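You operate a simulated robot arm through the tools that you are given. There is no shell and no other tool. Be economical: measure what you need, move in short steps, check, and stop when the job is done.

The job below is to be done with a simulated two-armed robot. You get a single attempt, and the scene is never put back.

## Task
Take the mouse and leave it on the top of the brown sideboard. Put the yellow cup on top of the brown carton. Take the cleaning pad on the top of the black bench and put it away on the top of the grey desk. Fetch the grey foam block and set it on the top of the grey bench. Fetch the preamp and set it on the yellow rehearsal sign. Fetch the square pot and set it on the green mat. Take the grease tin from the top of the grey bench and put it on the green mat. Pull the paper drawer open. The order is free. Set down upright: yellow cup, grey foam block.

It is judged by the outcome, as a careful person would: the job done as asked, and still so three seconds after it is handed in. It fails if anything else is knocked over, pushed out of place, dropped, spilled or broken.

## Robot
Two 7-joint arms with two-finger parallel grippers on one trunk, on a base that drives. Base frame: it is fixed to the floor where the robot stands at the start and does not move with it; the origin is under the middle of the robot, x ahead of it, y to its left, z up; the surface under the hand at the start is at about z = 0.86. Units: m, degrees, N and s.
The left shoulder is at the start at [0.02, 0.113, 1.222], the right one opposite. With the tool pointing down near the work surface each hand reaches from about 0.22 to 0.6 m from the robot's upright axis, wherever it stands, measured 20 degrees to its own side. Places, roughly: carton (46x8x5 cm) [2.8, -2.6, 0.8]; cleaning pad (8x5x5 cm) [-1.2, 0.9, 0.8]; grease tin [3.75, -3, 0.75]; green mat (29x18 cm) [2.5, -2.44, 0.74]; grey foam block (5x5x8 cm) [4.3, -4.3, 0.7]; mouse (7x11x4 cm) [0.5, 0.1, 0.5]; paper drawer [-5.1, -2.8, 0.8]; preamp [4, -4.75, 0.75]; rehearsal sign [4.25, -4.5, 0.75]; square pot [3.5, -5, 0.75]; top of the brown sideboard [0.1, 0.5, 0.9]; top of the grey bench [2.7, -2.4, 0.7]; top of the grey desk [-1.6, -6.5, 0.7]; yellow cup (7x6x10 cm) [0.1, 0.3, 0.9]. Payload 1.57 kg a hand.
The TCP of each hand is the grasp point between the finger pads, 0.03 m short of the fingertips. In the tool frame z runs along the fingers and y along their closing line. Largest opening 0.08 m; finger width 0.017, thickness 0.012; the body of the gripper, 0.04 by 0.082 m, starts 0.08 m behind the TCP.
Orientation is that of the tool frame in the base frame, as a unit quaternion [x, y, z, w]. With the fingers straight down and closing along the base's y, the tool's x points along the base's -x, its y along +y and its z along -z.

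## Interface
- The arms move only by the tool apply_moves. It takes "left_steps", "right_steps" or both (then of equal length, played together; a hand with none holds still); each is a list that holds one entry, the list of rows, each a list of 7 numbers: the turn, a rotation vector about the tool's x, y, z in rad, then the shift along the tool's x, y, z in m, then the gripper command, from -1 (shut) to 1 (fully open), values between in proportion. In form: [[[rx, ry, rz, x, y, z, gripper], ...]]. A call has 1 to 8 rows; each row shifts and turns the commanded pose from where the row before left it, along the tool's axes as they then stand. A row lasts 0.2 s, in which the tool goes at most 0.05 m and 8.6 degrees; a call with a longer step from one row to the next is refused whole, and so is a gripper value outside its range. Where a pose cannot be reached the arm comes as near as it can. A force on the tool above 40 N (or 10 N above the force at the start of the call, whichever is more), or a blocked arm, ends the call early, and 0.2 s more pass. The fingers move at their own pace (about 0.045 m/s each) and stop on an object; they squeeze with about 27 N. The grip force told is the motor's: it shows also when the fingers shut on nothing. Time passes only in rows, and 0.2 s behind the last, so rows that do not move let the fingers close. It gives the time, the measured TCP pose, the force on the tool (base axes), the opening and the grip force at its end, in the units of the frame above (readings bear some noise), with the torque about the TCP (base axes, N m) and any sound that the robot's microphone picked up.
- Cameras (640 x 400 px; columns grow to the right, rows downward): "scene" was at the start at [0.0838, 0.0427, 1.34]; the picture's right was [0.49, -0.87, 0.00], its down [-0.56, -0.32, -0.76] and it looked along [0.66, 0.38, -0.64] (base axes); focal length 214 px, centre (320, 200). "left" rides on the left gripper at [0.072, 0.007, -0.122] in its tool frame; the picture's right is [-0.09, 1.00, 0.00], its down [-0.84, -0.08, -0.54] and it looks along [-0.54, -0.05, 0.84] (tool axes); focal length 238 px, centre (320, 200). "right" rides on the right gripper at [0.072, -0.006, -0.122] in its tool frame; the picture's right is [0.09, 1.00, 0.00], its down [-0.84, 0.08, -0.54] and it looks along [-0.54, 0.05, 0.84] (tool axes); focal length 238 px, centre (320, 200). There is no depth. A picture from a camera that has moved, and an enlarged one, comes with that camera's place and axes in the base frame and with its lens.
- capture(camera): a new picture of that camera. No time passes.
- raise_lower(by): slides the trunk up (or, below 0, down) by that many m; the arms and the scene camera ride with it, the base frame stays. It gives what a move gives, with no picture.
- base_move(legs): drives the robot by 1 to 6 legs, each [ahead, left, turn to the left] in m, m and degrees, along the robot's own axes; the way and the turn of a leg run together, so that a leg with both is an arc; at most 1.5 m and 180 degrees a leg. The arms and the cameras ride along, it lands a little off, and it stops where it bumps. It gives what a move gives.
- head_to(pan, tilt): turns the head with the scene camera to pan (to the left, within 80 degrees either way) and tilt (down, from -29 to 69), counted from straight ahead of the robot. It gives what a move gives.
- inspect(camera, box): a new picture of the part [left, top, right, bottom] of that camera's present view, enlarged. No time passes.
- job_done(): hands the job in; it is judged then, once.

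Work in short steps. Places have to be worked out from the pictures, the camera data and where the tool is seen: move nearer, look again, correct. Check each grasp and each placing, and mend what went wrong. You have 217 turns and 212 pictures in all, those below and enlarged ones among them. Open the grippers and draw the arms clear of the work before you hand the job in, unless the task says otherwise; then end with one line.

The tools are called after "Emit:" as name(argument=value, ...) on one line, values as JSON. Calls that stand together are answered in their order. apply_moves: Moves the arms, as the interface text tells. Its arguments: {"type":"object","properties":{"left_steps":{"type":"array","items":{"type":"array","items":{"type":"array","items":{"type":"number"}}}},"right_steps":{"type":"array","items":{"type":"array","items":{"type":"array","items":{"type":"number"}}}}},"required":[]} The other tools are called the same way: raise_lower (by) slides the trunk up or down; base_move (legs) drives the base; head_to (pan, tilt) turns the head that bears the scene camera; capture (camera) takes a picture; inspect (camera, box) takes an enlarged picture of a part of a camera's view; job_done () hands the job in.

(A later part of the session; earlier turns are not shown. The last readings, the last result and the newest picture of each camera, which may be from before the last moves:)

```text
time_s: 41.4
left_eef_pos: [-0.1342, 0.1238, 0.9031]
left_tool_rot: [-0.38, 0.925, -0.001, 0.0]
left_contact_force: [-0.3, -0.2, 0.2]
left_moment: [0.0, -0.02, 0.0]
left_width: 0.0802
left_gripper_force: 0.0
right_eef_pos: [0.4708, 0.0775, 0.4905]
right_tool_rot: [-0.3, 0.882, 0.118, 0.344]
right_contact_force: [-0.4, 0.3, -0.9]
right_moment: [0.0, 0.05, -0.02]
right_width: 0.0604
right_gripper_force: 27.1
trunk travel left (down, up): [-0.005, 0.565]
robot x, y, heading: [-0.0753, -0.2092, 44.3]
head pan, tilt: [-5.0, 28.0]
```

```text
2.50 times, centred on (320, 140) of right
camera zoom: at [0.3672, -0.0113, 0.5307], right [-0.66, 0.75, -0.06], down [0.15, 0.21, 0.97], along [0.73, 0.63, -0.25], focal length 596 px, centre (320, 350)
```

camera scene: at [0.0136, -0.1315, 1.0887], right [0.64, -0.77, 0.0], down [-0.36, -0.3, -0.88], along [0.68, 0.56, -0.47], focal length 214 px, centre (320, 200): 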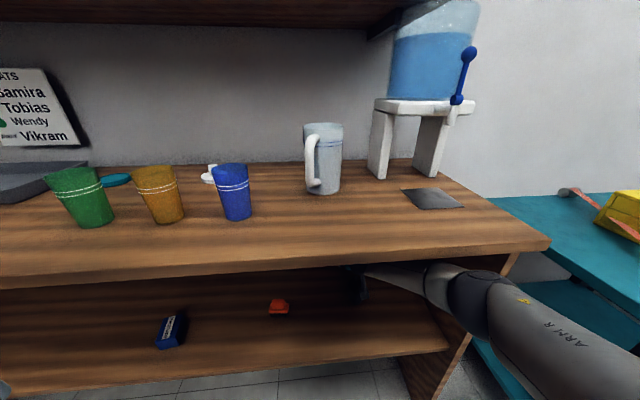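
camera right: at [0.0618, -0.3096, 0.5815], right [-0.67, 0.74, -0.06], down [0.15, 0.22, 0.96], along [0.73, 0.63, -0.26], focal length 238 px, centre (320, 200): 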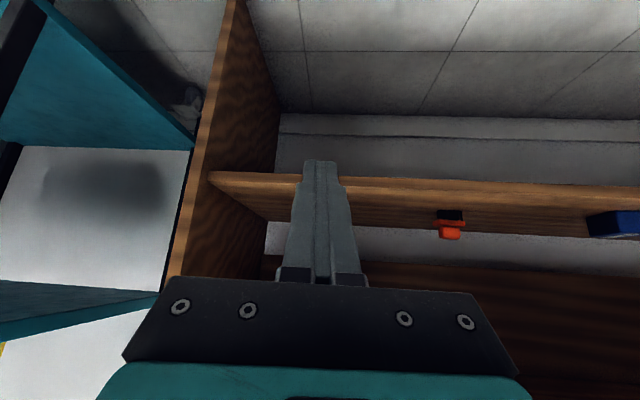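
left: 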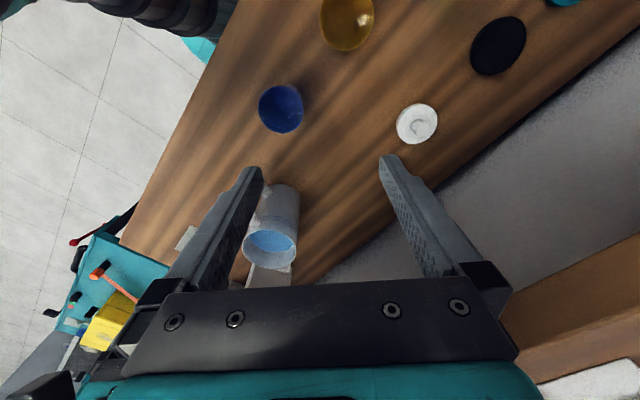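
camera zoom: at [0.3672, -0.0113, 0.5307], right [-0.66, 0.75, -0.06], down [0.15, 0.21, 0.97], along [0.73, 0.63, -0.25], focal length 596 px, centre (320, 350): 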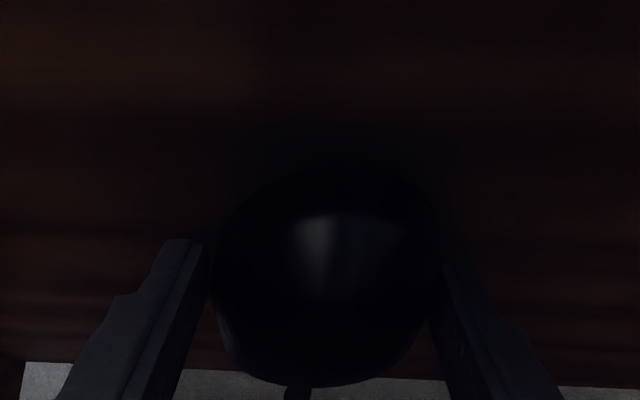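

The mouse is riding with the hand. I'll keep lifting slowly.

Emit:
apply_moves(right_steps=[[[0, 0, 0, -0.004, 0, -0.0045, -1], [0, 0, 0, -0.005, 0, -0.0055, -1], [0, 0, 0, -0.005, 0, -0.0055, -1], [0, 0, 0, -0.005, 0, -0.0055, -1], [0, 0, 0, -0.005, 0, -0.0055, -1], [0, 0, 0, -0.005, 0, -0.0055, -1], [0, 0, 0, -0.005, 0, -0.0055, -1], [0, 0, 0, -0.005, 0, -0.0055, -1]]])

Emit:
inspect(camera="right", box=[200, 60, 440, 220])

```text
time_s: 43.2
left_eef_pos: [-0.1348, 0.1209, 0.9028]
left_tool_rot: [-0.38, 0.925, -0.001, 0.0]
left_contact_force: [-0.8, -0.3, 0.0]
left_moment: [-0.03, 0.0, 0.02]
left_width: 0.0796
left_gripper_force: 0.1
right_eef_pos: [0.4708, 0.0777, 0.5475]
right_tool_rot: [-0.3, 0.882, 0.119, 0.344]
right_contact_force: [0.3, -0.2, -1.0]
right_moment: [-0.03, -0.03, 0.02]
right_width: 0.0601
right_gripper_force: 27.0
trunk travel left (down, up): [-0.005, 0.565]
robot x, y, heading: [-0.0773, -0.211, 44.3]
head pan, tilt: [-5.0, 28.0]
```

```text
2.50 times, centred on (320, 140) of right
camera zoom: at [0.3668, -0.0114, 0.5888], right [-0.66, 0.75, -0.06], down [0.15, 0.21, 0.97], along [0.73, 0.63, -0.25], focal length 596 px, centre (320, 350)
```

zoom: 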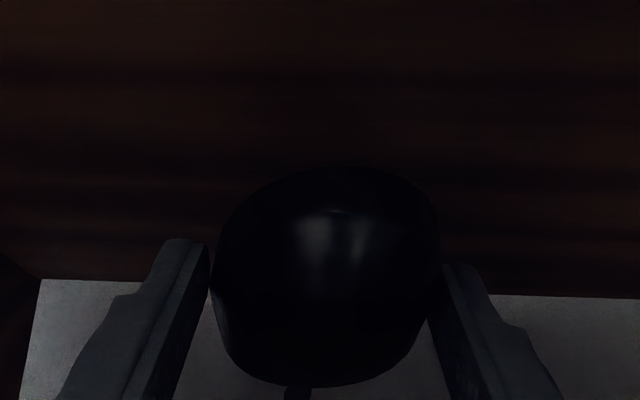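

It's held securely. I'll back out from under the sideboard, then raise the trunk so the hand is above the top.

Emit:
base_move(legs=[[-0.45, 0.037, 0]])

Emit:
raise_lower(by=0.42)

Emit:
base_move(legs=[[0.27, 0, 0]])

Emit:
head_to(pan=-10, tilt=50)

Emit:
capture(camera="scene")

Emit:
capture(camera="right")

```text
time_s: 45.9
left_eef_pos: [-0.4832, -0.1684, 0.9027]
left_tool_rot: [-0.382, 0.924, -0.001, 0.001]
left_contact_force: [0.3, -0.5, -0.1]
left_moment: [-0.01, 0.0, 0.0]
left_width: 0.08
left_gripper_force: 0.1
right_eef_pos: [0.1243, -0.2096, 0.5475]
right_tool_rot: [-0.302, 0.881, 0.119, 0.344]
right_contact_force: [-0.2, -0.9, -0.6]
right_moment: [-0.02, 0.0, -0.01]
right_width: 0.0602
right_gripper_force: 26.7
trunk travel left (down, up): [-0.005, 0.565]
robot x, y, heading: [-0.4221, -0.5041, 44.7]
head pan, tilt: [-5.0, 28.0]
```

```text
refused: 0.42 is not a number from -0.4 to 0.4
```

```text
time_s: 47.8
left_eef_pos: [-0.2925, 0.0203, 0.9041]
left_tool_rot: [-0.384, 0.923, -0.001, 0.001]
left_contact_force: [-0.3, -0.7, -0.1]
left_moment: [-0.02, 0.0, -0.02]
left_width: 0.0801
left_gripper_force: 0.0
right_eef_pos: [0.3129, -0.0203, 0.5473]
right_tool_rot: [-0.303, 0.881, 0.119, 0.343]
right_contact_force: [0.4, 0.1, -1.2]
right_moment: [0.0, 0.05, 0.01]
right_width: 0.0599
right_gripper_force: 27.2
trunk travel left (down, up): [-0.005, 0.565]
robot x, y, heading: [-0.2349, -0.3138, 44.7]
head pan, tilt: [-5.0, 28.0]
```

```text
time_s: 48.7
left_eef_pos: [-0.2926, 0.0207, 0.903]
left_tool_rot: [-0.384, 0.923, -0.001, 0.0]
left_contact_force: [0.2, -0.1, 0.5]
left_moment: [-0.01, 0.01, 0.03]
left_width: 0.0801
left_gripper_force: 0.2
right_eef_pos: [0.3136, -0.0198, 0.546]
right_tool_rot: [-0.303, 0.881, 0.119, 0.343]
right_contact_force: [0.0, 0.8, -0.2]
right_moment: [0.02, 0.04, -0.01]
right_width: 0.0603
right_gripper_force: 27.5
trunk travel left (down, up): [-0.005, 0.565]
robot x, y, heading: [-0.2374, -0.3142, 44.8]
head pan, tilt: [-10.0, 50.0]
```

```text
180 pictures are left
camera scene: at [-0.1633, -0.2614, 1.0561], right [0.57, -0.82, 0.0], down [-0.63, -0.44, -0.64], along [0.53, 0.37, -0.77], focal length 214 px, centre (320, 200)
```

scene: 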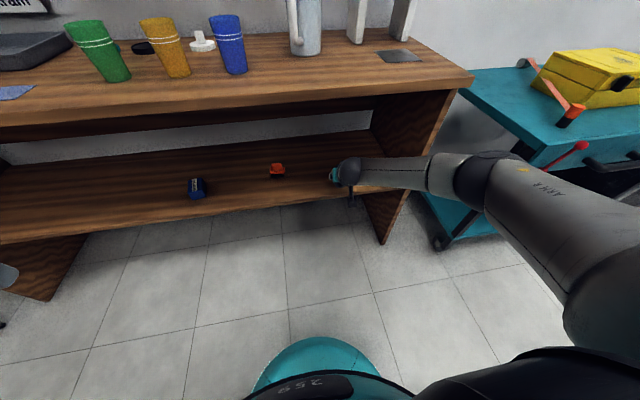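

```text
179 pictures are left
camera right: at [0.2092, -0.1098, 0.5885], right [-0.67, 0.74, -0.06], down [0.15, 0.21, 0.97], along [0.73, 0.63, -0.25], focal length 238 px, centre (320, 200)
```

right: 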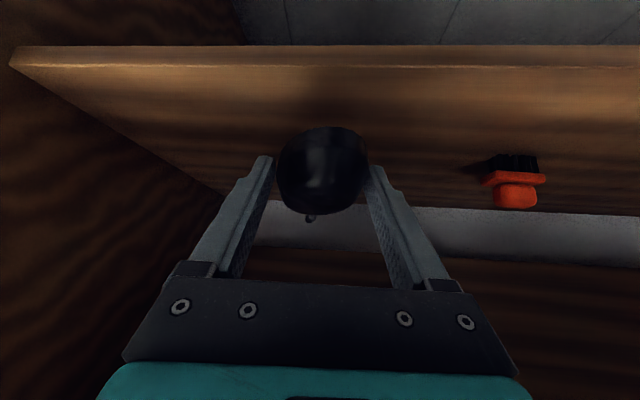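

The raise was refused (0.4 maximum) and the base went forward with the hand still low, but it's safe and the mouse is held. I'll back out again, raise, and go in over the top.

Emit:
base_move(legs=[[-0.3, 0, 0]])

Emit:
raise_lower(by=0.4)

```text
time_s: 50.7
left_eef_pos: [-0.5069, -0.1924, 0.9025]
left_tool_rot: [-0.382, 0.924, -0.001, 0.0]
left_contact_force: [0.5, -0.6, 1.1]
left_moment: [-0.02, -0.01, 0.07]
left_width: 0.0799
left_gripper_force: 0.1
right_eef_pos: [0.0986, -0.2341, 0.547]
right_tool_rot: [-0.302, 0.881, 0.119, 0.343]
right_contact_force: [-0.3, -0.8, -1.1]
right_moment: [-0.05, 0.03, 0.01]
right_width: 0.0602
right_gripper_force: 27.2
trunk travel left (down, up): [-0.005, 0.565]
robot x, y, heading: [-0.4462, -0.5227, 45.0]
head pan, tilt: [-10.0, 50.0]
```

```text
time_s: 54.6
left_eef_pos: [-0.5074, -0.1918, 1.3033]
left_tool_rot: [-0.383, 0.924, -0.001, 0.0]
left_contact_force: [-0.3, 0.6, 0.5]
left_moment: [-0.03, -0.01, -0.01]
left_width: 0.0797
left_gripper_force: 0.0
right_eef_pos: [0.0997, -0.2339, 0.9473]
right_tool_rot: [-0.302, 0.881, 0.118, 0.343]
right_contact_force: [0.2, 0.2, -1.9]
right_moment: [-0.02, 0.04, -0.02]
right_width: 0.0601
right_gripper_force: 26.7
trunk travel left (down, up): [-0.405, 0.165]
robot x, y, heading: [-0.4468, -0.5236, 45.0]
head pan, tilt: [-10.0, 50.0]
```

Everything is above the sideboard now, with TCP z 0.947. I'll drive ahead 0.31 m over the free spot and look.

Emit:
base_move(legs=[[0.31, 0, 0]])

Emit:
capture(camera="scene")

Emit:
capture(camera="right")

```text
time_s: 56.7
left_eef_pos: [-0.2841, 0.0277, 1.3015]
left_tool_rot: [-0.381, 0.925, 0.0, 0.0]
left_contact_force: [0.5, 0.0, -0.3]
left_moment: [0.02, 0.03, 0.0]
left_width: 0.0803
left_gripper_force: 0.0
right_eef_pos: [0.3227, -0.018, 0.9467]
right_tool_rot: [-0.301, 0.882, 0.118, 0.343]
right_contact_force: [0.2, -0.2, -1.2]
right_moment: [-0.01, 0.05, 0.0]
right_width: 0.06
right_gripper_force: 27.4
trunk travel left (down, up): [-0.405, 0.165]
robot x, y, heading: [-0.2234, -0.3087, 44.7]
head pan, tilt: [-10.0, 50.0]
```

```text
178 pictures are left
camera scene: at [-0.1561, -0.2559, 1.456], right [0.57, -0.82, 0.0], down [-0.63, -0.43, -0.64], along [0.53, 0.36, -0.77], focal length 214 px, centre (320, 200)
```

scene: 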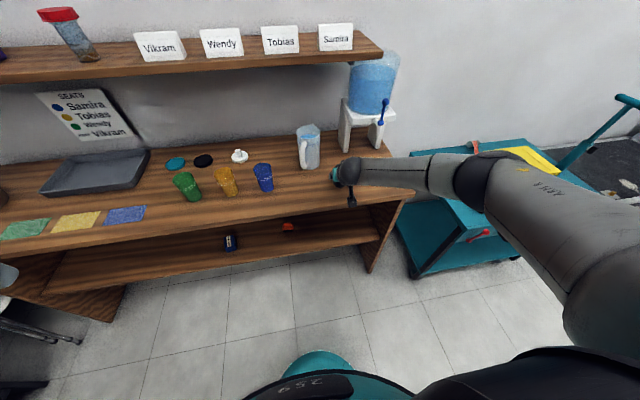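

```text
177 pictures are left
camera right: at [0.217, -0.1064, 0.9883], right [-0.66, 0.75, -0.06], down [0.15, 0.21, 0.97], along [0.73, 0.63, -0.25], focal length 238 px, centre (320, 200)
```

right: 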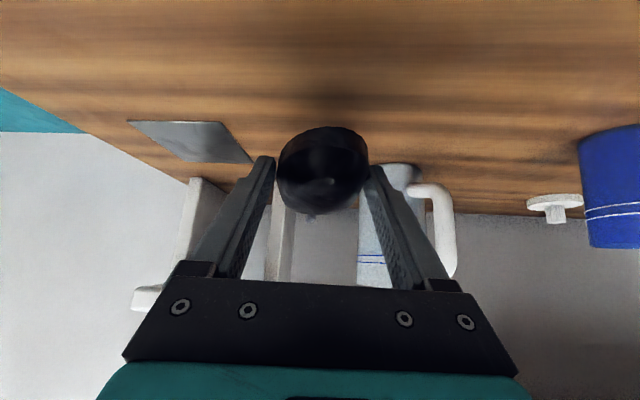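

The spot is free, in front of the tank and clear of the pitcher and plate. I'll lower gently to z≈0.893.

Emit:
apply_moves(right_steps=[[[0, 0, 0, 0.0135, 0, 0.0147, -1], [0, 0, 0, 0.0135, 0, 0.0147, -1], [0, 0, 0, 0.0088, 0, 0.0096, -1]]])

Emit:
apply_moves(right_steps=[[[0, 0, 0, 0.002, 0, 0.0022, -1]]])

Emit:
capture(camera="right")

```text
time_s: 57.5
left_eef_pos: [-0.284, 0.0265, 1.3031]
left_tool_rot: [-0.381, 0.925, -0.001, 0.0]
left_contact_force: [0.0, 0.2, -0.2]
left_moment: [0.0, 0.0, 0.01]
left_width: 0.0799
left_gripper_force: 0.0
right_eef_pos: [0.3219, -0.0166, 0.8934]
right_tool_rot: [-0.301, 0.882, 0.118, 0.343]
right_contact_force: [-1.0, -0.4, -0.7]
right_moment: [-0.02, 0.04, -0.01]
right_width: 0.0601
right_gripper_force: 27.0
trunk travel left (down, up): [-0.405, 0.165]
robot x, y, heading: [-0.2292, -0.3068, 44.6]
head pan, tilt: [-10.0, 50.0]
```

```text
time_s: 57.9
left_eef_pos: [-0.2844, 0.0261, 1.3022]
left_tool_rot: [-0.381, 0.924, -0.001, 0.001]
left_contact_force: [-0.3, 0.1, -0.7]
left_moment: [0.02, -0.01, 0.02]
left_width: 0.0801
left_gripper_force: 0.1
right_eef_pos: [0.3217, -0.0175, 0.8907]
right_tool_rot: [-0.301, 0.882, 0.119, 0.344]
right_contact_force: [-0.2, -0.1, 0.1]
right_moment: [0.0, 0.0, 0.01]
right_width: 0.0604
right_gripper_force: 26.8
trunk travel left (down, up): [-0.405, 0.165]
robot x, y, heading: [-0.2266, -0.3099, 44.9]
head pan, tilt: [-10.0, 50.0]
```

```text
176 pictures are left
camera right: at [0.2171, -0.1063, 0.9327], right [-0.66, 0.75, -0.06], down [0.15, 0.21, 0.97], along [0.73, 0.63, -0.25], focal length 238 px, centre (320, 200)
```

right: 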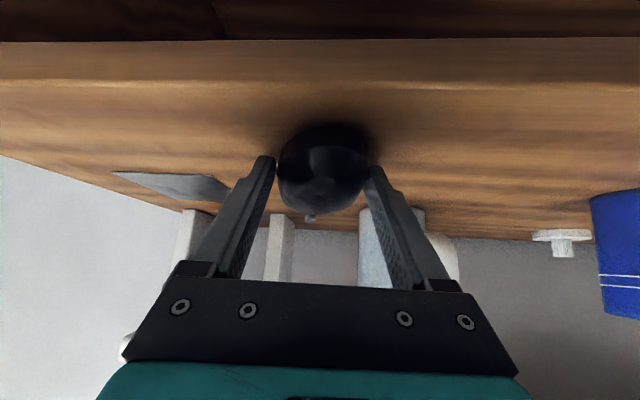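

It's nearly touching, since the weight reading has faded. One more small step down, then I'll open.

Emit:
apply_moves(right_steps=[[[0, 0, 0, 0.0014, 0, 0.0015, -1], [0, 0, 0, 0, 0, 0, -0.2]]])

Emit:
apply_moves(right_steps=[[[0, 0, 0, 0, 0, 0, 1], [0, 0, 0, 0, 0, 0, 1], [0, 0, 0, -0.0135, 0, -0.0147, 1], [0, 0, 0, -0.0135, 0, -0.0147, 1], [0, 0, 0, -0.0135, 0, -0.0147, 1], [0, 0, 0, -0.0135, 0, -0.0147, 1], [0, 0, 0, -0.0135, 0, -0.0147, 1]]])

Emit:
capture(camera="right")

```text
time_s: 58.5
left_eef_pos: [-0.2838, 0.0261, 1.3037]
left_tool_rot: [-0.381, 0.925, -0.001, 0.001]
left_contact_force: [0.4, 0.4, 0.2]
left_moment: [-0.02, -0.02, -0.03]
left_width: 0.0801
left_gripper_force: 0.1
right_eef_pos: [0.3226, -0.017, 0.8891]
right_tool_rot: [-0.3, 0.881, 0.119, 0.345]
right_contact_force: [0.3, 0.3, -1.9]
right_moment: [-0.01, 0.03, 0.04]
right_width: 0.0603
right_gripper_force: 27.2
trunk travel left (down, up): [-0.405, 0.165]
robot x, y, heading: [-0.2275, -0.3085, 44.4]
head pan, tilt: [-10.0, 50.0]
```

```text
time_s: 60.1
left_eef_pos: [-0.2857, 0.027, 1.3024]
left_tool_rot: [-0.381, 0.925, -0.001, 0.0]
left_contact_force: [0.3, -0.3, -0.1]
left_moment: [-0.01, -0.01, -0.02]
left_width: 0.0799
left_gripper_force: 0.0
right_eef_pos: [0.3226, -0.018, 0.9898]
right_tool_rot: [-0.3, 0.882, 0.118, 0.344]
right_contact_force: [-0.4, 0.4, 0.1]
right_moment: [0.03, 0.01, 0.01]
right_width: 0.08
right_gripper_force: 0.0
trunk travel left (down, up): [-0.405, 0.165]
robot x, y, heading: [-0.2259, -0.3098, 44.9]
head pan, tilt: [-10.0, 50.0]
```

```text
175 pictures are left
camera right: at [0.217, -0.1071, 1.0308], right [-0.66, 0.75, -0.06], down [0.15, 0.21, 0.97], along [0.73, 0.63, -0.25], focal length 238 px, centre (320, 200)
```

right: 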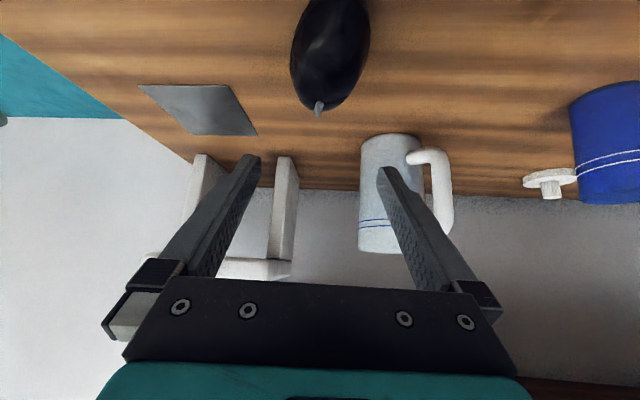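

The mouse is placed. Next is the yellow cup at about (0.095, 0.315). I'll retract the right hand and bring the left hand forward, then drive closer.

Emit:
apply_moves(right_steps=[[[0, 0, 0, 0.0194, 0, -0.0405, 1], [0, 0, 0, 0.0194, 0, -0.0405, 1], [0, 0, 0, 0.0194, 0, -0.0405, 1], [0, 0, 0, 0.0194, 0, -0.0405, 1], [0, 0, 0, 0.0194, 0, -0.0405, 1], [0, 0, 0, 0.0194, 0, -0.0405, 1]]], left_steps=[[[0, 0, 0, -0.042, -0.0107, 0.0133, 1], [0, 0, 0, -0.042, -0.0107, 0.0133, 1], [0, 0, 0, -0.042, -0.0107, 0.0133, 1], [0, 0, 0, -0.042, -0.0107, 0.0133, 1], [0, 0, 0, -0.042, -0.0107, 0.0133, 1], [0, 0, 0, -0.042, -0.0107, 0.0133, 1]]])

Emit:
apply_moves(right_steps=[[[0, 0.124, 0, 0, 0, 0, 1], [0, 0.124, 0, 0, 0, 0, 1], [0, 0.124, 0, 0, 0, 0, 1], [0, 0.124, 0, 0, 0, 0, 1], [0, 0.124, 0, 0, 0, 0, 1], [0, 0.124, 0, 0, 0, 0, 1]]])

Emit:
base_move(legs=[[0.22, 0, 0]])

Emit:
capture(camera="left")

Emit:
head_to(pan=15, tilt=50)

Emit:
capture(camera="scene")

```text
time_s: 61.5
left_eef_pos: [-0.059, 0.1593, 1.224]
left_tool_rot: [-0.381, 0.924, -0.001, 0.001]
left_contact_force: [-0.2, 0.6, -0.2]
left_moment: [0.0, 0.03, 0.0]
left_width: 0.0795
left_gripper_force: 0.0
right_eef_pos: [0.1292, -0.1647, 1.0859]
right_tool_rot: [-0.299, 0.883, 0.117, 0.344]
right_contact_force: [0.5, -0.4, -0.9]
right_moment: [-0.01, -0.01, -0.02]
right_width: 0.0801
right_gripper_force: 0.1
right hand out of reach, approached as far as the arm can: row 6
trunk travel left (down, up): [-0.405, 0.165]
robot x, y, heading: [-0.2284, -0.3082, 44.6]
head pan, tilt: [-10.0, 50.0]
```

```text
time_s: 62.9
left_eef_pos: [-0.0614, 0.1604, 1.2243]
left_tool_rot: [-0.381, 0.925, -0.001, 0.0]
left_contact_force: [-0.2, 0.5, 0.0]
left_moment: [-0.02, 0.0, -0.02]
left_width: 0.0803
left_gripper_force: 0.0
right_eef_pos: [0.1279, -0.1627, 1.0841]
right_tool_rot: [-0.323, 0.946, 0.001, 0.0]
right_contact_force: [-0.1, -0.2, -0.7]
right_moment: [-0.01, -0.03, 0.02]
right_width: 0.0798
right_gripper_force: 0.1
trunk travel left (down, up): [-0.405, 0.165]
robot x, y, heading: [-0.2266, -0.3087, 44.5]
head pan, tilt: [-10.0, 50.0]
```

```text
time_s: 64.6
left_eef_pos: [0.0967, 0.3154, 1.2232]
left_tool_rot: [-0.381, 0.925, -0.002, 0.0]
left_contact_force: [0.4, 0.3, 1.1]
left_moment: [-0.04, 0.02, 0.03]
left_width: 0.0803
left_gripper_force: 0.1
right_eef_pos: [0.2851, -0.0074, 1.083]
right_tool_rot: [-0.323, 0.946, 0.001, -0.001]
right_contact_force: [1.1, 0.2, -1.1]
right_moment: [-0.01, 0.0, -0.01]
right_width: 0.0802
right_gripper_force: 0.0
trunk travel left (down, up): [-0.405, 0.165]
robot x, y, heading: [-0.0666, -0.1513, 44.3]
head pan, tilt: [-10.0, 50.0]
```

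```text
174 pictures are left
camera left: at [0.0414, 0.2697, 1.3456], right [-0.64, 0.77, 0.0], down [0.65, 0.53, 0.54], along [0.42, 0.34, -0.84], focal length 238 px, centre (320, 200)
```

left: 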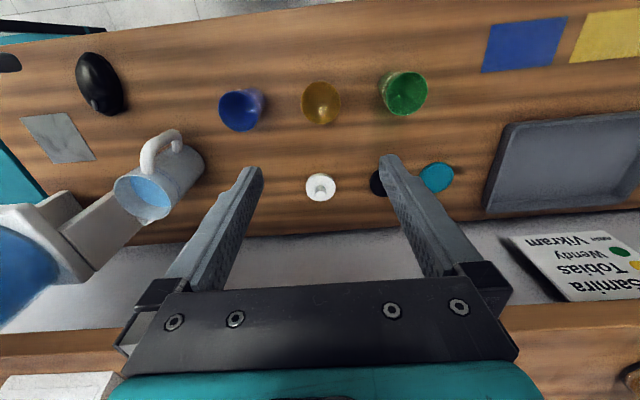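

```text
time_s: 65.5
left_eef_pos: [0.0959, 0.3143, 1.2242]
left_tool_rot: [-0.38, 0.925, 0.0, 0.001]
left_contact_force: [-1.0, 0.5, 0.7]
left_moment: [0.01, 0.02, 0.0]
left_width: 0.08
left_gripper_force: 0.1
right_eef_pos: [0.2854, -0.0077, 1.0849]
right_tool_rot: [-0.323, 0.947, 0.001, -0.001]
right_contact_force: [-0.3, 0.0, 0.8]
right_moment: [-0.01, 0.0, 0.0]
right_width: 0.0796
right_gripper_force: 0.1
trunk travel left (down, up): [-0.405, 0.165]
robot x, y, heading: [-0.0679, -0.1474, 44.6]
head pan, tilt: [15.0, 50.0]
```

```text
173 pictures are left
camera scene: at [-0.0234, -0.0788, 1.456], right [0.86, -0.51, 0.0], down [-0.39, -0.66, -0.64], along [0.33, 0.55, -0.77], focal length 214 px, centre (320, 200)
```

scene: 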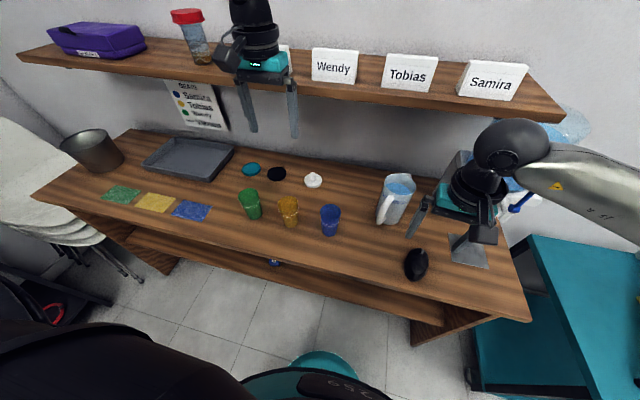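

The yellow cup's rim projects to (0.097, 0.316), right under the left hand. I'll zoom to see whether it holds anything and how wide it is.

Emit:
inspect(camera="left", box=[270, 50, 370, 150])

```text
4.00 times, centred on (320, 100) of left
camera zoom: at [0.0409, 0.2691, 1.3458], right [-0.64, 0.77, 0.0], down [0.65, 0.53, 0.54], along [0.42, 0.34, -0.84], focal length 953 px, centre (320, 600)
```

zoom: 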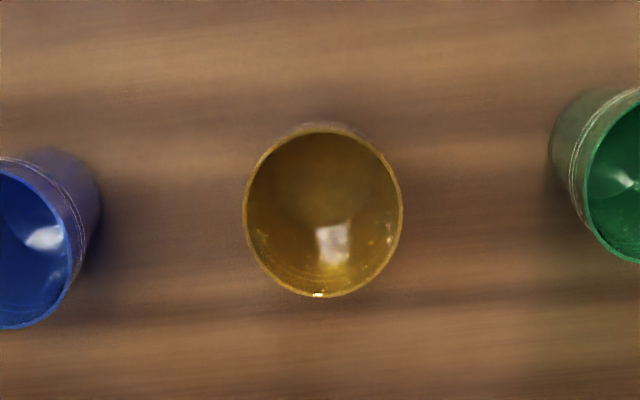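

The cup looks empty, about 62 mm across, and is centred under the hand. I'll descend with open fingers, stopping just above the rim to check.

Emit:
apply_moves(left_steps=[[[0, 0, 0, 0, 0, 0.045, 1], [0, 0, 0, 0, 0, 0.045, 1], [0, 0, 0, 0, 0, 0.045, 1], [0, 0, 0, 0, 0, 0.045, 1], [0, 0, 0, 0, 0, 0.04, 1]]])

Emit:
capture(camera="left")

```text
time_s: 66.7
left_eef_pos: [0.0717, 0.3075, 1.0274]
left_tool_rot: [-0.38, 0.925, -0.001, 0.001]
left_contact_force: [0.1, -0.3, -0.1]
left_moment: [0.02, 0.02, 0.0]
left_width: 0.0799
left_gripper_force: 0.1
left hand out of reach, approached as far as the arm can: row 4, 5
right_eef_pos: [0.2861, -0.0086, 1.0843]
right_tool_rot: [-0.323, 0.946, 0.002, -0.001]
right_contact_force: [0.4, -0.9, 0.1]
right_moment: [0.01, -0.03, 0.03]
right_width: 0.0799
right_gripper_force: 0.0
trunk travel left (down, up): [-0.405, 0.165]
robot x, y, heading: [-0.0668, -0.1546, 44.5]
head pan, tilt: [15.0, 50.0]
```

```text
171 pictures are left
camera left: at [0.016, 0.2624, 1.1495], right [-0.64, 0.77, 0.0], down [0.65, 0.53, 0.54], along [0.42, 0.34, -0.84], focal length 238 px, centre (320, 200)
```

left: 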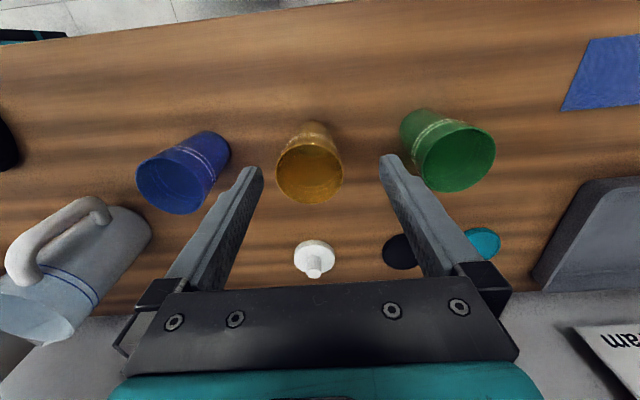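

With the trunk this high the left arm can't reach down, so I'll use the trunk instead. I'll raise the left hand slightly and re-centre it, lift the right hand, then lower the trunk 0.1 m.

Emit:
apply_moves(left_steps=[[[0, 0, 0, 0, 0, -0.04, 1], [0, 0, 0, -0.0238, -0.0115, 0, 1], [0, 0, 0, 0, 0, 0, 1]]], right_steps=[[[0, 0, 0, 0, 0, -0.045, 1], [0, 0, 0, 0, 0, -0.045, 1], [0, 0, 0, 0, 0, -0.03, 1]]])

Emit:
raise_lower(by=-0.05)

Emit:
capture(camera="left")

```text
time_s: 67.5
left_eef_pos: [0.0963, 0.3156, 1.068]
left_tool_rot: [-0.381, 0.925, -0.001, 0.001]
left_contact_force: [0.1, 0.0, 0.3]
left_moment: [0.0, 0.0, 0.0]
left_width: 0.0802
left_gripper_force: 0.1
right_eef_pos: [0.2836, -0.011, 1.2053]
right_tool_rot: [-0.322, 0.947, 0.001, 0.0]
right_contact_force: [0.4, -0.6, 0.4]
right_moment: [-0.03, -0.03, -0.01]
right_width: 0.0799
right_gripper_force: 0.1
trunk travel left (down, up): [-0.405, 0.165]
robot x, y, heading: [-0.072, -0.1541, 44.5]
head pan, tilt: [15.0, 50.0]
```

```text
time_s: 68.4
left_eef_pos: [0.0968, 0.3166, 1.0186]
left_tool_rot: [-0.38, 0.925, -0.001, 0.001]
left_contact_force: [-0.1, -1.3, -0.2]
left_moment: [0.0, -0.02, 0.01]
left_width: 0.0802
left_gripper_force: 0.0
right_eef_pos: [0.2853, -0.0094, 1.1541]
right_tool_rot: [-0.323, 0.946, 0.001, 0.0]
right_contact_force: [0.2, -0.2, 0.5]
right_moment: [0.02, 0.02, 0.0]
right_width: 0.0802
right_gripper_force: 0.0
trunk travel left (down, up): [-0.355, 0.215]
robot x, y, heading: [-0.0695, -0.1534, 44.6]
head pan, tilt: [15.0, 50.0]
```

```text
170 pictures are left
camera left: at [0.0406, 0.2711, 1.1402], right [-0.64, 0.77, 0.0], down [0.65, 0.53, 0.54], along [0.42, 0.34, -0.84], focal length 238 px, centre (320, 200)
```

left: 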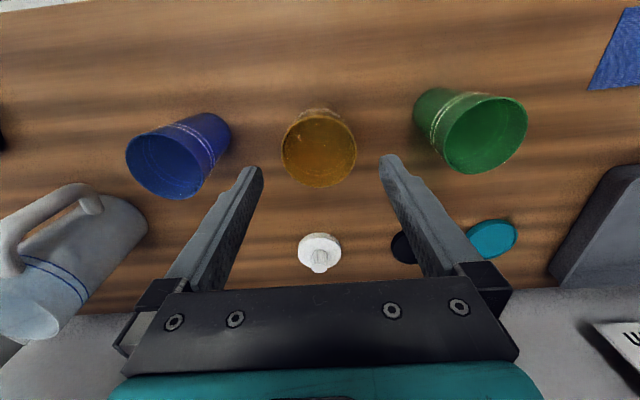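

Still centred. Lower the trunk 0.07 m so the fingers straddle the rim, then close.

Emit:
raise_lower(by=-0.07)

Emit:
apply_moves(left_steps=[[[0, 0, 0, 0, 0, 0, -1], [0, 0, 0, 0, 0, 0, -1], [0, 0, 0, 0, 0, 0, -1]]])

Emit:
capture(camera="left")

```text
time_s: 69.5
left_eef_pos: [0.0959, 0.3167, 0.9491]
left_tool_rot: [-0.381, 0.925, 0.0, 0.001]
left_contact_force: [-0.1, -0.9, -0.5]
left_moment: [-0.02, -0.02, 0.0]
left_width: 0.0799
left_gripper_force: 0.1
right_eef_pos: [0.2855, -0.0083, 1.0851]
right_tool_rot: [-0.323, 0.947, 0.001, 0.0]
right_contact_force: [-0.6, -0.5, 0.9]
right_moment: [0.0, 0.02, -0.02]
right_width: 0.08
right_gripper_force: 0.0
trunk travel left (down, up): [-0.285, 0.285]
robot x, y, heading: [-0.0697, -0.1572, 44.9]
head pan, tilt: [15.0, 50.0]
```

```text
time_s: 70.2
left_eef_pos: [0.0968, 0.3155, 0.9487]
left_tool_rot: [-0.38, 0.925, -0.001, 0.0]
left_contact_force: [0.8, 0.0, 0.5]
left_moment: [0.06, 0.01, -0.01]
left_width: 0.0527
left_gripper_force: 25.3
right_eef_pos: [0.2852, -0.0086, 1.0842]
right_tool_rot: [-0.324, 0.946, 0.001, 0.0]
right_contact_force: [0.2, 0.5, 0.1]
right_moment: [0.01, -0.02, -0.04]
right_width: 0.08
right_gripper_force: 0.1
trunk travel left (down, up): [-0.285, 0.285]
robot x, y, heading: [-0.0668, -0.1535, 44.6]
head pan, tilt: [15.0, 50.0]
```

```text
169 pictures are left
camera left: at [0.0407, 0.2712, 1.0703], right [-0.64, 0.77, 0.0], down [0.65, 0.53, 0.54], along [0.42, 0.34, -0.84], focal length 238 px, centre (320, 200)
```

left: 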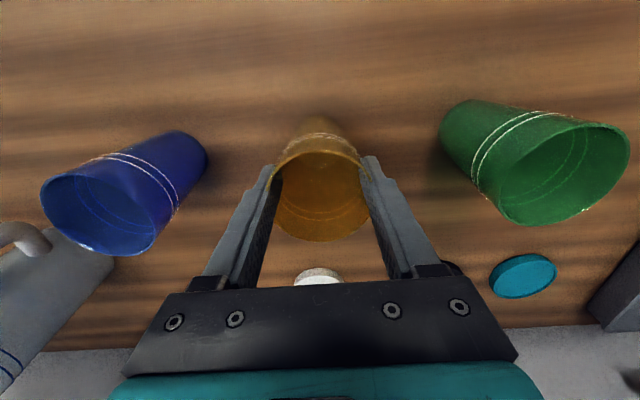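

It's gripped at 53 mm on the cup's body. I'll lift with the trunk and check.

Emit:
raise_lower(by=0.15)

Emit:
capture(camera="left")

```text
time_s: 72.0
left_eef_pos: [0.0969, 0.3158, 1.0983]
left_tool_rot: [-0.38, 0.925, -0.001, 0.0]
left_contact_force: [0.6, -0.8, -1.2]
left_moment: [0.03, 0.0, 0.0]
left_width: 0.0524
left_gripper_force: 27.4
right_eef_pos: [0.2856, -0.0094, 1.2344]
right_tool_rot: [-0.323, 0.946, 0.001, -0.001]
right_contact_force: [-0.2, 1.0, 0.0]
right_moment: [0.02, -0.02, 0.02]
right_width: 0.08
right_gripper_force: 0.1
trunk travel left (down, up): [-0.435, 0.135]
robot x, y, heading: [-0.0714, -0.1541, 44.5]
head pan, tilt: [15.0, 50.0]
```

```text
168 pictures are left
camera left: at [0.0407, 0.2713, 1.22], right [-0.64, 0.77, 0.0], down [0.65, 0.53, 0.54], along [0.42, 0.34, -0.84], focal length 238 px, centre (320, 200)
```

left: 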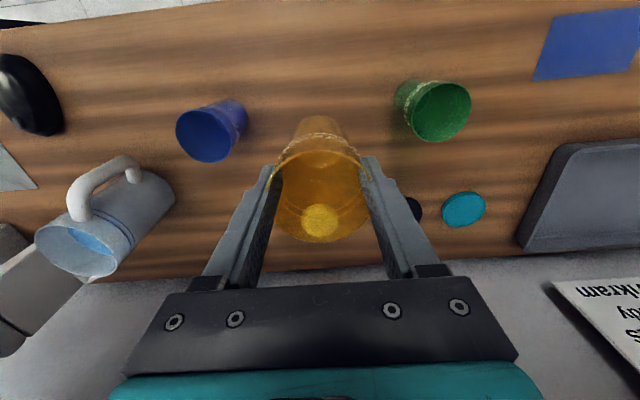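

The cup is held. I'll back away from the sideboard, turn toward the far area and look.

Emit:
base_move(legs=[[-0.6, 0, 0], [0, 0, -75]])

Emit:
head_to(pan=0, tilt=22)

Emit:
capture(camera="scene")

Emit:
head_to(pan=-50, tilt=22)

Emit:
capture(camera="scene")

```text
time_s: 78.6
left_eef_pos: [0.0024, -0.608, 1.0992]
left_tool_rot: [0.256, 0.967, -0.001, 0.0]
left_contact_force: [-0.1, -1.2, -0.2]
left_moment: [-0.02, -0.01, -0.01]
left_width: 0.0527
left_gripper_force: 27.2
right_eef_pos: [-0.2611, -0.877, 1.2353]
right_tool_rot: [0.316, 0.949, 0.0, 0.0]
right_contact_force: [0.6, -0.5, -0.4]
right_moment: [0.0, -0.02, 0.01]
right_width: 0.0795
right_gripper_force: 0.1
trunk travel left (down, up): [-0.435, 0.135]
robot x, y, heading: [-0.4925, -0.5735, -30.0]
head pan, tilt: [15.0, 50.0]
```

```text
time_s: 79.5
left_eef_pos: [0.0027, -0.6072, 1.0986]
left_tool_rot: [0.257, 0.966, -0.001, -0.001]
left_contact_force: [0.1, -0.2, -1.2]
left_moment: [-0.01, 0.01, 0.02]
left_width: 0.0524
left_gripper_force: 27.0
right_eef_pos: [-0.2606, -0.8764, 1.2346]
right_tool_rot: [0.316, 0.949, 0.001, 0.0]
right_contact_force: [0.3, 0.1, 0.6]
right_moment: [0.0, -0.01, -0.01]
right_width: 0.08
right_gripper_force: 0.0
trunk travel left (down, up): [-0.435, 0.135]
robot x, y, heading: [-0.4983, -0.5746, -30.1]
head pan, tilt: [0.0, 22.0]
```

```text
167 pictures are left
camera scene: at [-0.4046, -0.6232, 1.5283], right [-0.5, -0.87, 0.0], down [-0.33, 0.19, -0.93], along [0.8, -0.46, -0.38], focal length 214 px, centre (320, 200)
```

scene: 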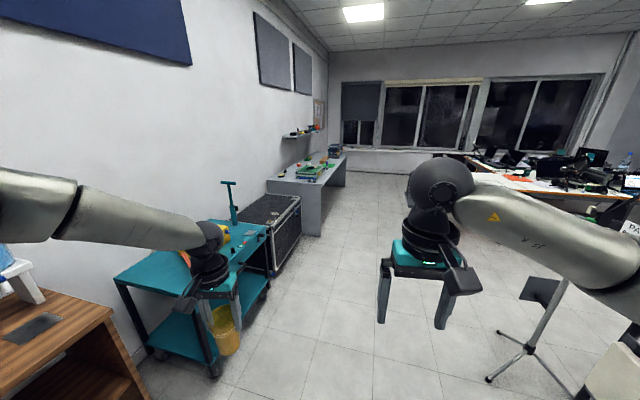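

```text
time_s: 80.7
left_eef_pos: [0.004, -0.6085, 1.0983]
left_tool_rot: [0.258, 0.966, -0.001, -0.001]
left_contact_force: [0.3, 0.4, -0.7]
left_moment: [0.0, 0.0, -0.05]
left_width: 0.0527
left_gripper_force: 27.2
right_eef_pos: [-0.26, -0.8774, 1.2346]
right_tool_rot: [0.317, 0.949, 0.0, 0.001]
right_contact_force: [-0.3, -1.1, 0.6]
right_moment: [-0.01, 0.0, 0.01]
right_width: 0.0802
right_gripper_force: 0.2
trunk travel left (down, up): [-0.435, 0.135]
robot x, y, heading: [-0.493, -0.5747, -30.0]
head pan, tilt: [-50.0, 22.0]
```

```text
166 pictures are left
camera scene: at [-0.4688, -0.6682, 1.5284], right [-0.98, -0.17, 0.0], down [-0.07, 0.37, -0.93], along [0.16, -0.91, -0.37], focal length 214 px, centre (320, 200)
```

scene: 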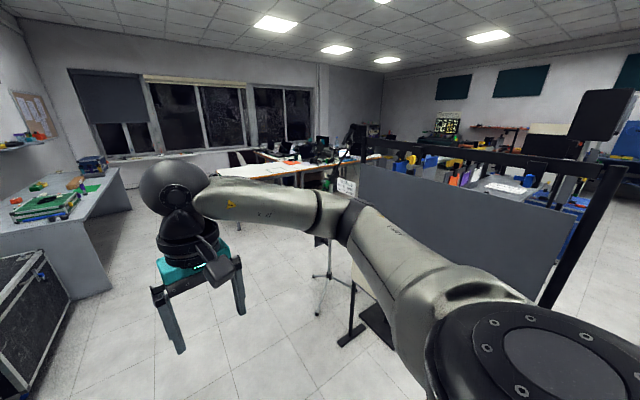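

The grey bench stands against the same wall beyond the teal cart and flight case. I'll drive parallel to the wall, about 0.7 m off, then turn to face the bench.

Emit:
base_move(legs=[[0, 0, -15], [1.5, 0, 0], [1.5, 0, 0], [0.5, 0, 0], [0, 0, 90]])

Emit:
head_to(pan=0, tilt=40)

Emit:
capture(camera="scene")

```text
time_s: 102.5
left_eef_pos: [2.1054, -2.6081, 1.0982]
left_tool_rot: [-0.391, 0.92, -0.001, 0.001]
left_contact_force: [0.2, 0.9, -0.1]
left_moment: [-0.03, 0.02, 0.0]
left_width: 0.0525
left_gripper_force: 26.9
right_eef_pos: [2.3007, -2.9301, 1.2342]
right_tool_rot: [-0.333, 0.943, 0.001, -0.001]
right_contact_force: [0.4, -0.3, 0.2]
right_moment: [0.01, 0.01, 0.03]
right_width: 0.0802
right_gripper_force: 0.1
trunk travel left (down, up): [-0.435, 0.135]
robot x, y, heading: [1.9481, -3.0827, 45.7]
head pan, tilt: [-50.0, 22.0]
```

```text
time_s: 103.7
left_eef_pos: [2.1048, -2.6092, 1.0977]
left_tool_rot: [-0.39, 0.921, -0.001, 0.001]
left_contact_force: [1.3, -0.3, -0.2]
left_moment: [0.02, 0.01, 0.02]
left_width: 0.0524
left_gripper_force: 27.0
right_eef_pos: [2.3002, -2.9301, 1.2358]
right_tool_rot: [-0.333, 0.943, 0.001, -0.001]
right_contact_force: [0.5, 0.1, 0.7]
right_moment: [-0.02, -0.02, 0.01]
right_width: 0.0799
right_gripper_force: 0.1
trunk travel left (down, up): [-0.435, 0.135]
robot x, y, heading: [1.953, -3.0805, 45.7]
head pan, tilt: [0.0, 40.0]
```

```text
165 pictures are left
camera scene: at [2.0153, -3.0125, 1.5002], right [0.72, -0.7, 0.0], down [-0.45, -0.46, -0.77], along [0.53, 0.55, -0.64], focal length 214 px, centre (320, 200)
```

scene: 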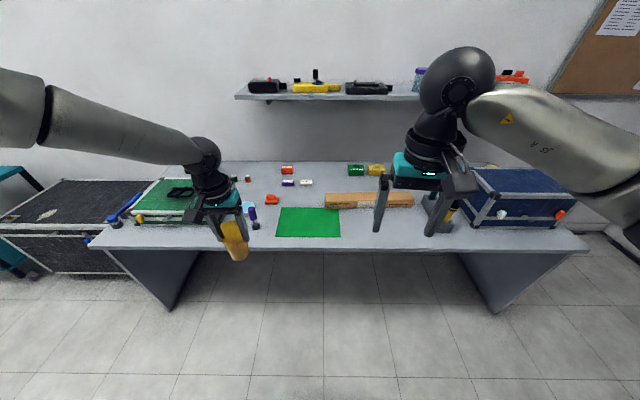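

The mat, carton and tins are all visible and agree with the given places. I'll zoom in on the bench items.

Emit:
inspect(camera="scene", box=[230, 150, 430, 250])

Emit:
head_to(pan=-50, tilt=30)

Emit:
capture(camera="scene")

```text
3.20 times, centred on (330, 200) of scene
camera zoom: at [2.0153, -3.0125, 1.5002], right [0.72, -0.7, 0.0], down [-0.45, -0.46, -0.77], along [0.53, 0.55, -0.64], focal length 686 px, centre (288, 200)
```

zoom: 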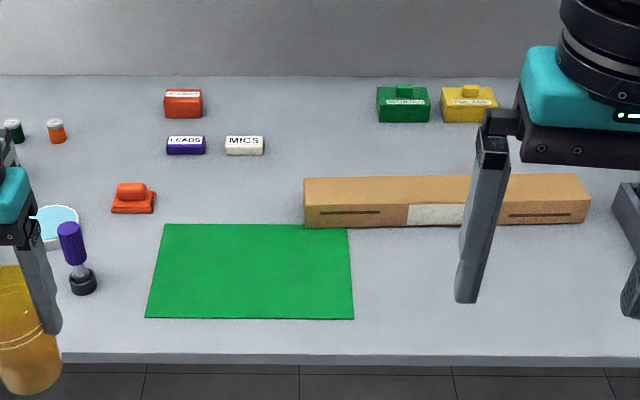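

```text
time_s: 104.9
left_eef_pos: [2.1048, -2.6091, 1.0977]
left_tool_rot: [-0.39, 0.921, -0.001, 0.0]
left_contact_force: [-0.3, 0.0, 0.3]
left_moment: [-0.01, 0.0, 0.01]
left_width: 0.0522
left_gripper_force: 27.3
right_eef_pos: [2.3012, -2.9296, 1.2344]
right_tool_rot: [-0.333, 0.943, 0.0, 0.0]
right_contact_force: [-0.3, 0.3, 0.5]
right_moment: [-0.04, 0.0, -0.01]
right_width: 0.0801
right_gripper_force: 0.0
trunk travel left (down, up): [-0.435, 0.135]
robot x, y, heading: [1.9494, -3.0847, 45.9]
head pan, tilt: [-50.0, 30.0]
```

```text
163 pictures are left
camera scene: at [2.0461, -3.0799, 1.5156], right [-0.07, -1.0, 0.0], down [-0.5, 0.04, -0.87], along [0.86, -0.06, -0.5], focal length 214 px, centre (320, 200)
```

scene: 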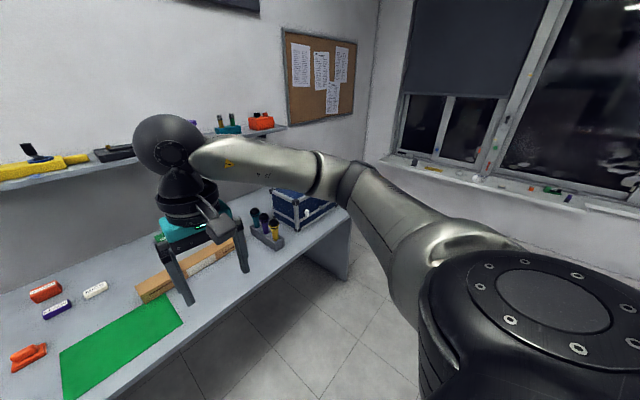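

The cup goes on the carton at about (2.77, -2.52), top z≈0.79. I'll strafe right and move ahead so the left hand is over that spot.

Emit:
base_move(legs=[[0, -0.395, 0], [0.52, 0, 0]])

Emit:
capture(camera="left")

Emit:
head_to(pan=10, tilt=50)

Emit:
capture(camera="scene")

```text
time_s: 110.0
left_eef_pos: [2.7402, -2.5033, 1.0988]
left_tool_rot: [-0.395, 0.919, -0.001, 0.0]
left_contact_force: [0.3, 0.3, -0.3]
left_moment: [0.0, 0.02, 0.02]
left_width: 0.0524
left_gripper_force: 27.2
right_eef_pos: [2.9409, -2.8226, 1.2346]
right_tool_rot: [-0.338, 0.941, 0.001, 0.0]
right_contact_force: [-0.2, 0.4, -0.4]
right_moment: [-0.03, 0.04, -0.01]
right_width: 0.0799
right_gripper_force: 0.0
trunk travel left (down, up): [-0.435, 0.135]
robot x, y, heading: [2.5858, -2.9801, 46.7]
head pan, tilt: [-50.0, 30.0]
```

```text
162 pictures are left
camera left: at [2.6865, -2.5502, 1.22], right [-0.66, 0.75, 0.0], down [0.63, 0.56, 0.54], along [0.41, 0.36, -0.84], focal length 238 px, centre (320, 200)
```

left: 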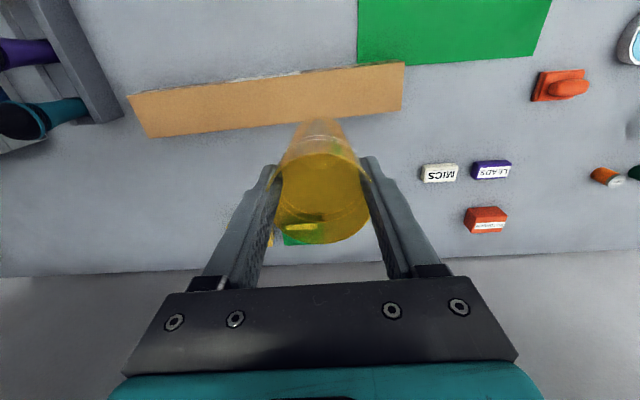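

```text
time_s: 111.2
left_eef_pos: [2.7407, -2.5036, 1.098]
left_tool_rot: [-0.395, 0.919, 0.0, 0.0]
left_contact_force: [0.0, 0.3, -0.3]
left_moment: [-0.04, 0.01, 0.0]
left_width: 0.0523
left_gripper_force: 26.9
right_eef_pos: [2.9399, -2.8233, 1.2344]
right_tool_rot: [-0.338, 0.941, 0.001, 0.0]
right_contact_force: [-0.1, 0.1, -1.1]
right_moment: [0.0, 0.0, -0.02]
right_width: 0.08
right_gripper_force: 0.0
trunk travel left (down, up): [-0.435, 0.135]
robot x, y, heading: [2.5914, -2.977, 46.3]
head pan, tilt: [10.0, 50.0]
```

```text
161 pictures are left
camera scene: at [2.639, -2.9059, 1.4861], right [0.83, -0.55, 0.0], down [-0.42, -0.64, -0.64], along [0.36, 0.54, -0.77], focal length 214 px, centre (320, 200)
```

scene: 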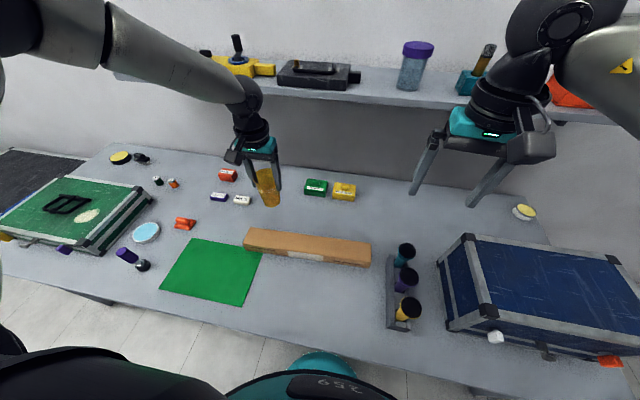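

I found the grease tin, the round one with a yellow lid behind the blue case. For the cup I'll shift right 4.2 cm to the carton's centreline and lower the trunk 0.2 m.

Emit:
apply_moves(left_steps=[[[0, 0, 0, 0, -0.042, 0, -1]]])

Emit:
raise_lower(by=-0.19)

Emit:
capture(camera="left")

Emit:
capture(camera="scene")

```text
time_s: 111.7
left_eef_pos: [2.7597, -2.5349, 1.1069]
left_tool_rot: [-0.395, 0.919, -0.001, 0.001]
left_contact_force: [0.9, -0.1, -0.5]
left_moment: [-0.04, 0.02, 0.0]
left_width: 0.0525
left_gripper_force: 27.2
left hand out of reach, approached as far as the arm can: row 1
right_eef_pos: [2.9403, -2.8244, 1.2352]
right_tool_rot: [-0.338, 0.941, 0.001, 0.0]
right_contact_force: [-0.1, 0.4, 0.3]
right_moment: [0.05, 0.0, -0.01]
right_width: 0.0801
right_gripper_force: 0.1
trunk travel left (down, up): [-0.435, 0.135]
robot x, y, heading: [2.5909, -2.9769, 46.1]
head pan, tilt: [10.0, 50.0]
```

```text
time_s: 113.7
left_eef_pos: [2.7597, -2.5339, 0.9157]
left_tool_rot: [-0.395, 0.919, -0.002, 0.001]
left_contact_force: [-0.1, -0.5, 0.2]
left_moment: [-0.01, -0.01, -0.01]
left_width: 0.0523
left_gripper_force: 27.1
right_eef_pos: [2.9391, -2.8215, 1.045]
right_tool_rot: [-0.338, 0.941, 0.0, 0.0]
right_contact_force: [-0.9, 0.4, 0.3]
right_moment: [0.0, -0.02, 0.0]
right_width: 0.0799
right_gripper_force: 0.1
trunk travel left (down, up): [-0.245, 0.325]
robot x, y, heading: [2.5915, -2.978, 46.4]
head pan, tilt: [10.0, 50.0]
```

```text
160 pictures are left
camera left: at [2.7055, -2.5816, 1.0377], right [-0.66, 0.75, 0.0], down [0.63, 0.55, 0.54], along [0.41, 0.36, -0.84], focal length 238 px, centre (320, 200)
```

left: 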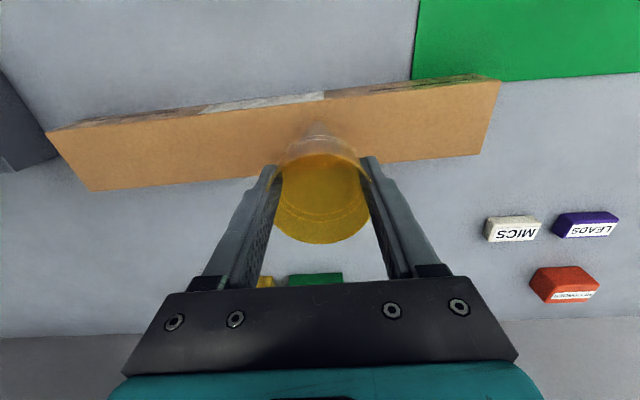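

```text
159 pictures are left
camera scene: at [2.6389, -2.9059, 1.2961], right [0.83, -0.55, 0.0], down [-0.42, -0.64, -0.64], along [0.36, 0.54, -0.77], focal length 214 px, centre (320, 200)
```

scene: 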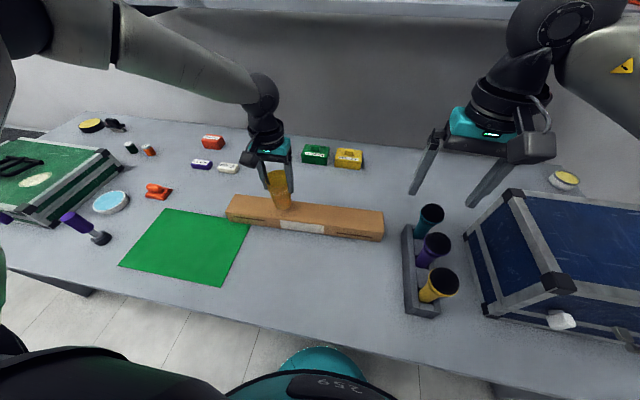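

The cup sits about 1 cm in front of the carton's centreline. I'll nudge forward 1 cm and lower to near contact.

Emit:
apply_moves(left_steps=[[[0, 0, 0, -0.01, 0, 0, -1], [0, 0, 0, 0, 0, 0.015, -1], [0, 0, 0, 0, 0, 0.014, -1]]])

Emit:
inspect(camera="scene", box=[210, 150, 370, 250])

```text
time_s: 114.5
left_eef_pos: [2.7479, -2.5305, 0.8999]
left_tool_rot: [-0.396, 0.918, -0.001, 0.002]
left_contact_force: [-0.7, 0.4, 0.1]
left_moment: [-0.01, -0.01, -0.03]
left_width: 0.0525
left_gripper_force: 26.7
left hand out of reach, approached as far as the arm can: row 1, 2, 3
right_eef_pos: [2.9397, -2.8233, 1.0445]
right_tool_rot: [-0.338, 0.941, 0.001, -0.001]
right_contact_force: [0.6, 0.3, -0.5]
right_moment: [-0.01, 0.0, -0.02]
right_width: 0.0798
right_gripper_force: 0.0
trunk travel left (down, up): [-0.245, 0.325]
robot x, y, heading: [2.5907, -2.9802, 46.7]
head pan, tilt: [10.0, 50.0]
```

```text
4.00 times, centred on (290, 200) of scene
camera zoom: at [2.6389, -2.9058, 1.2961], right [0.83, -0.55, 0.0], down [-0.42, -0.64, -0.64], along [0.36, 0.54, -0.77], focal length 858 px, centre (440, 200)
```

zoom: 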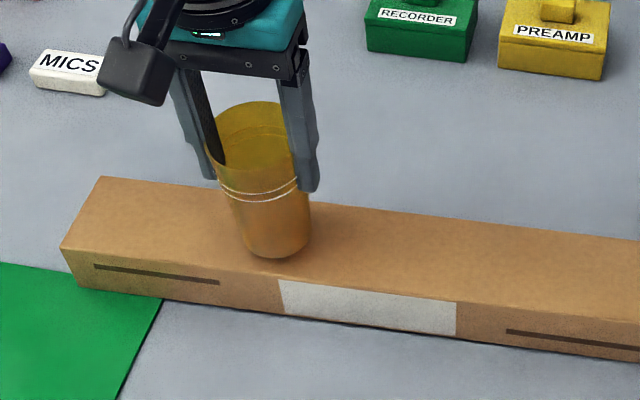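

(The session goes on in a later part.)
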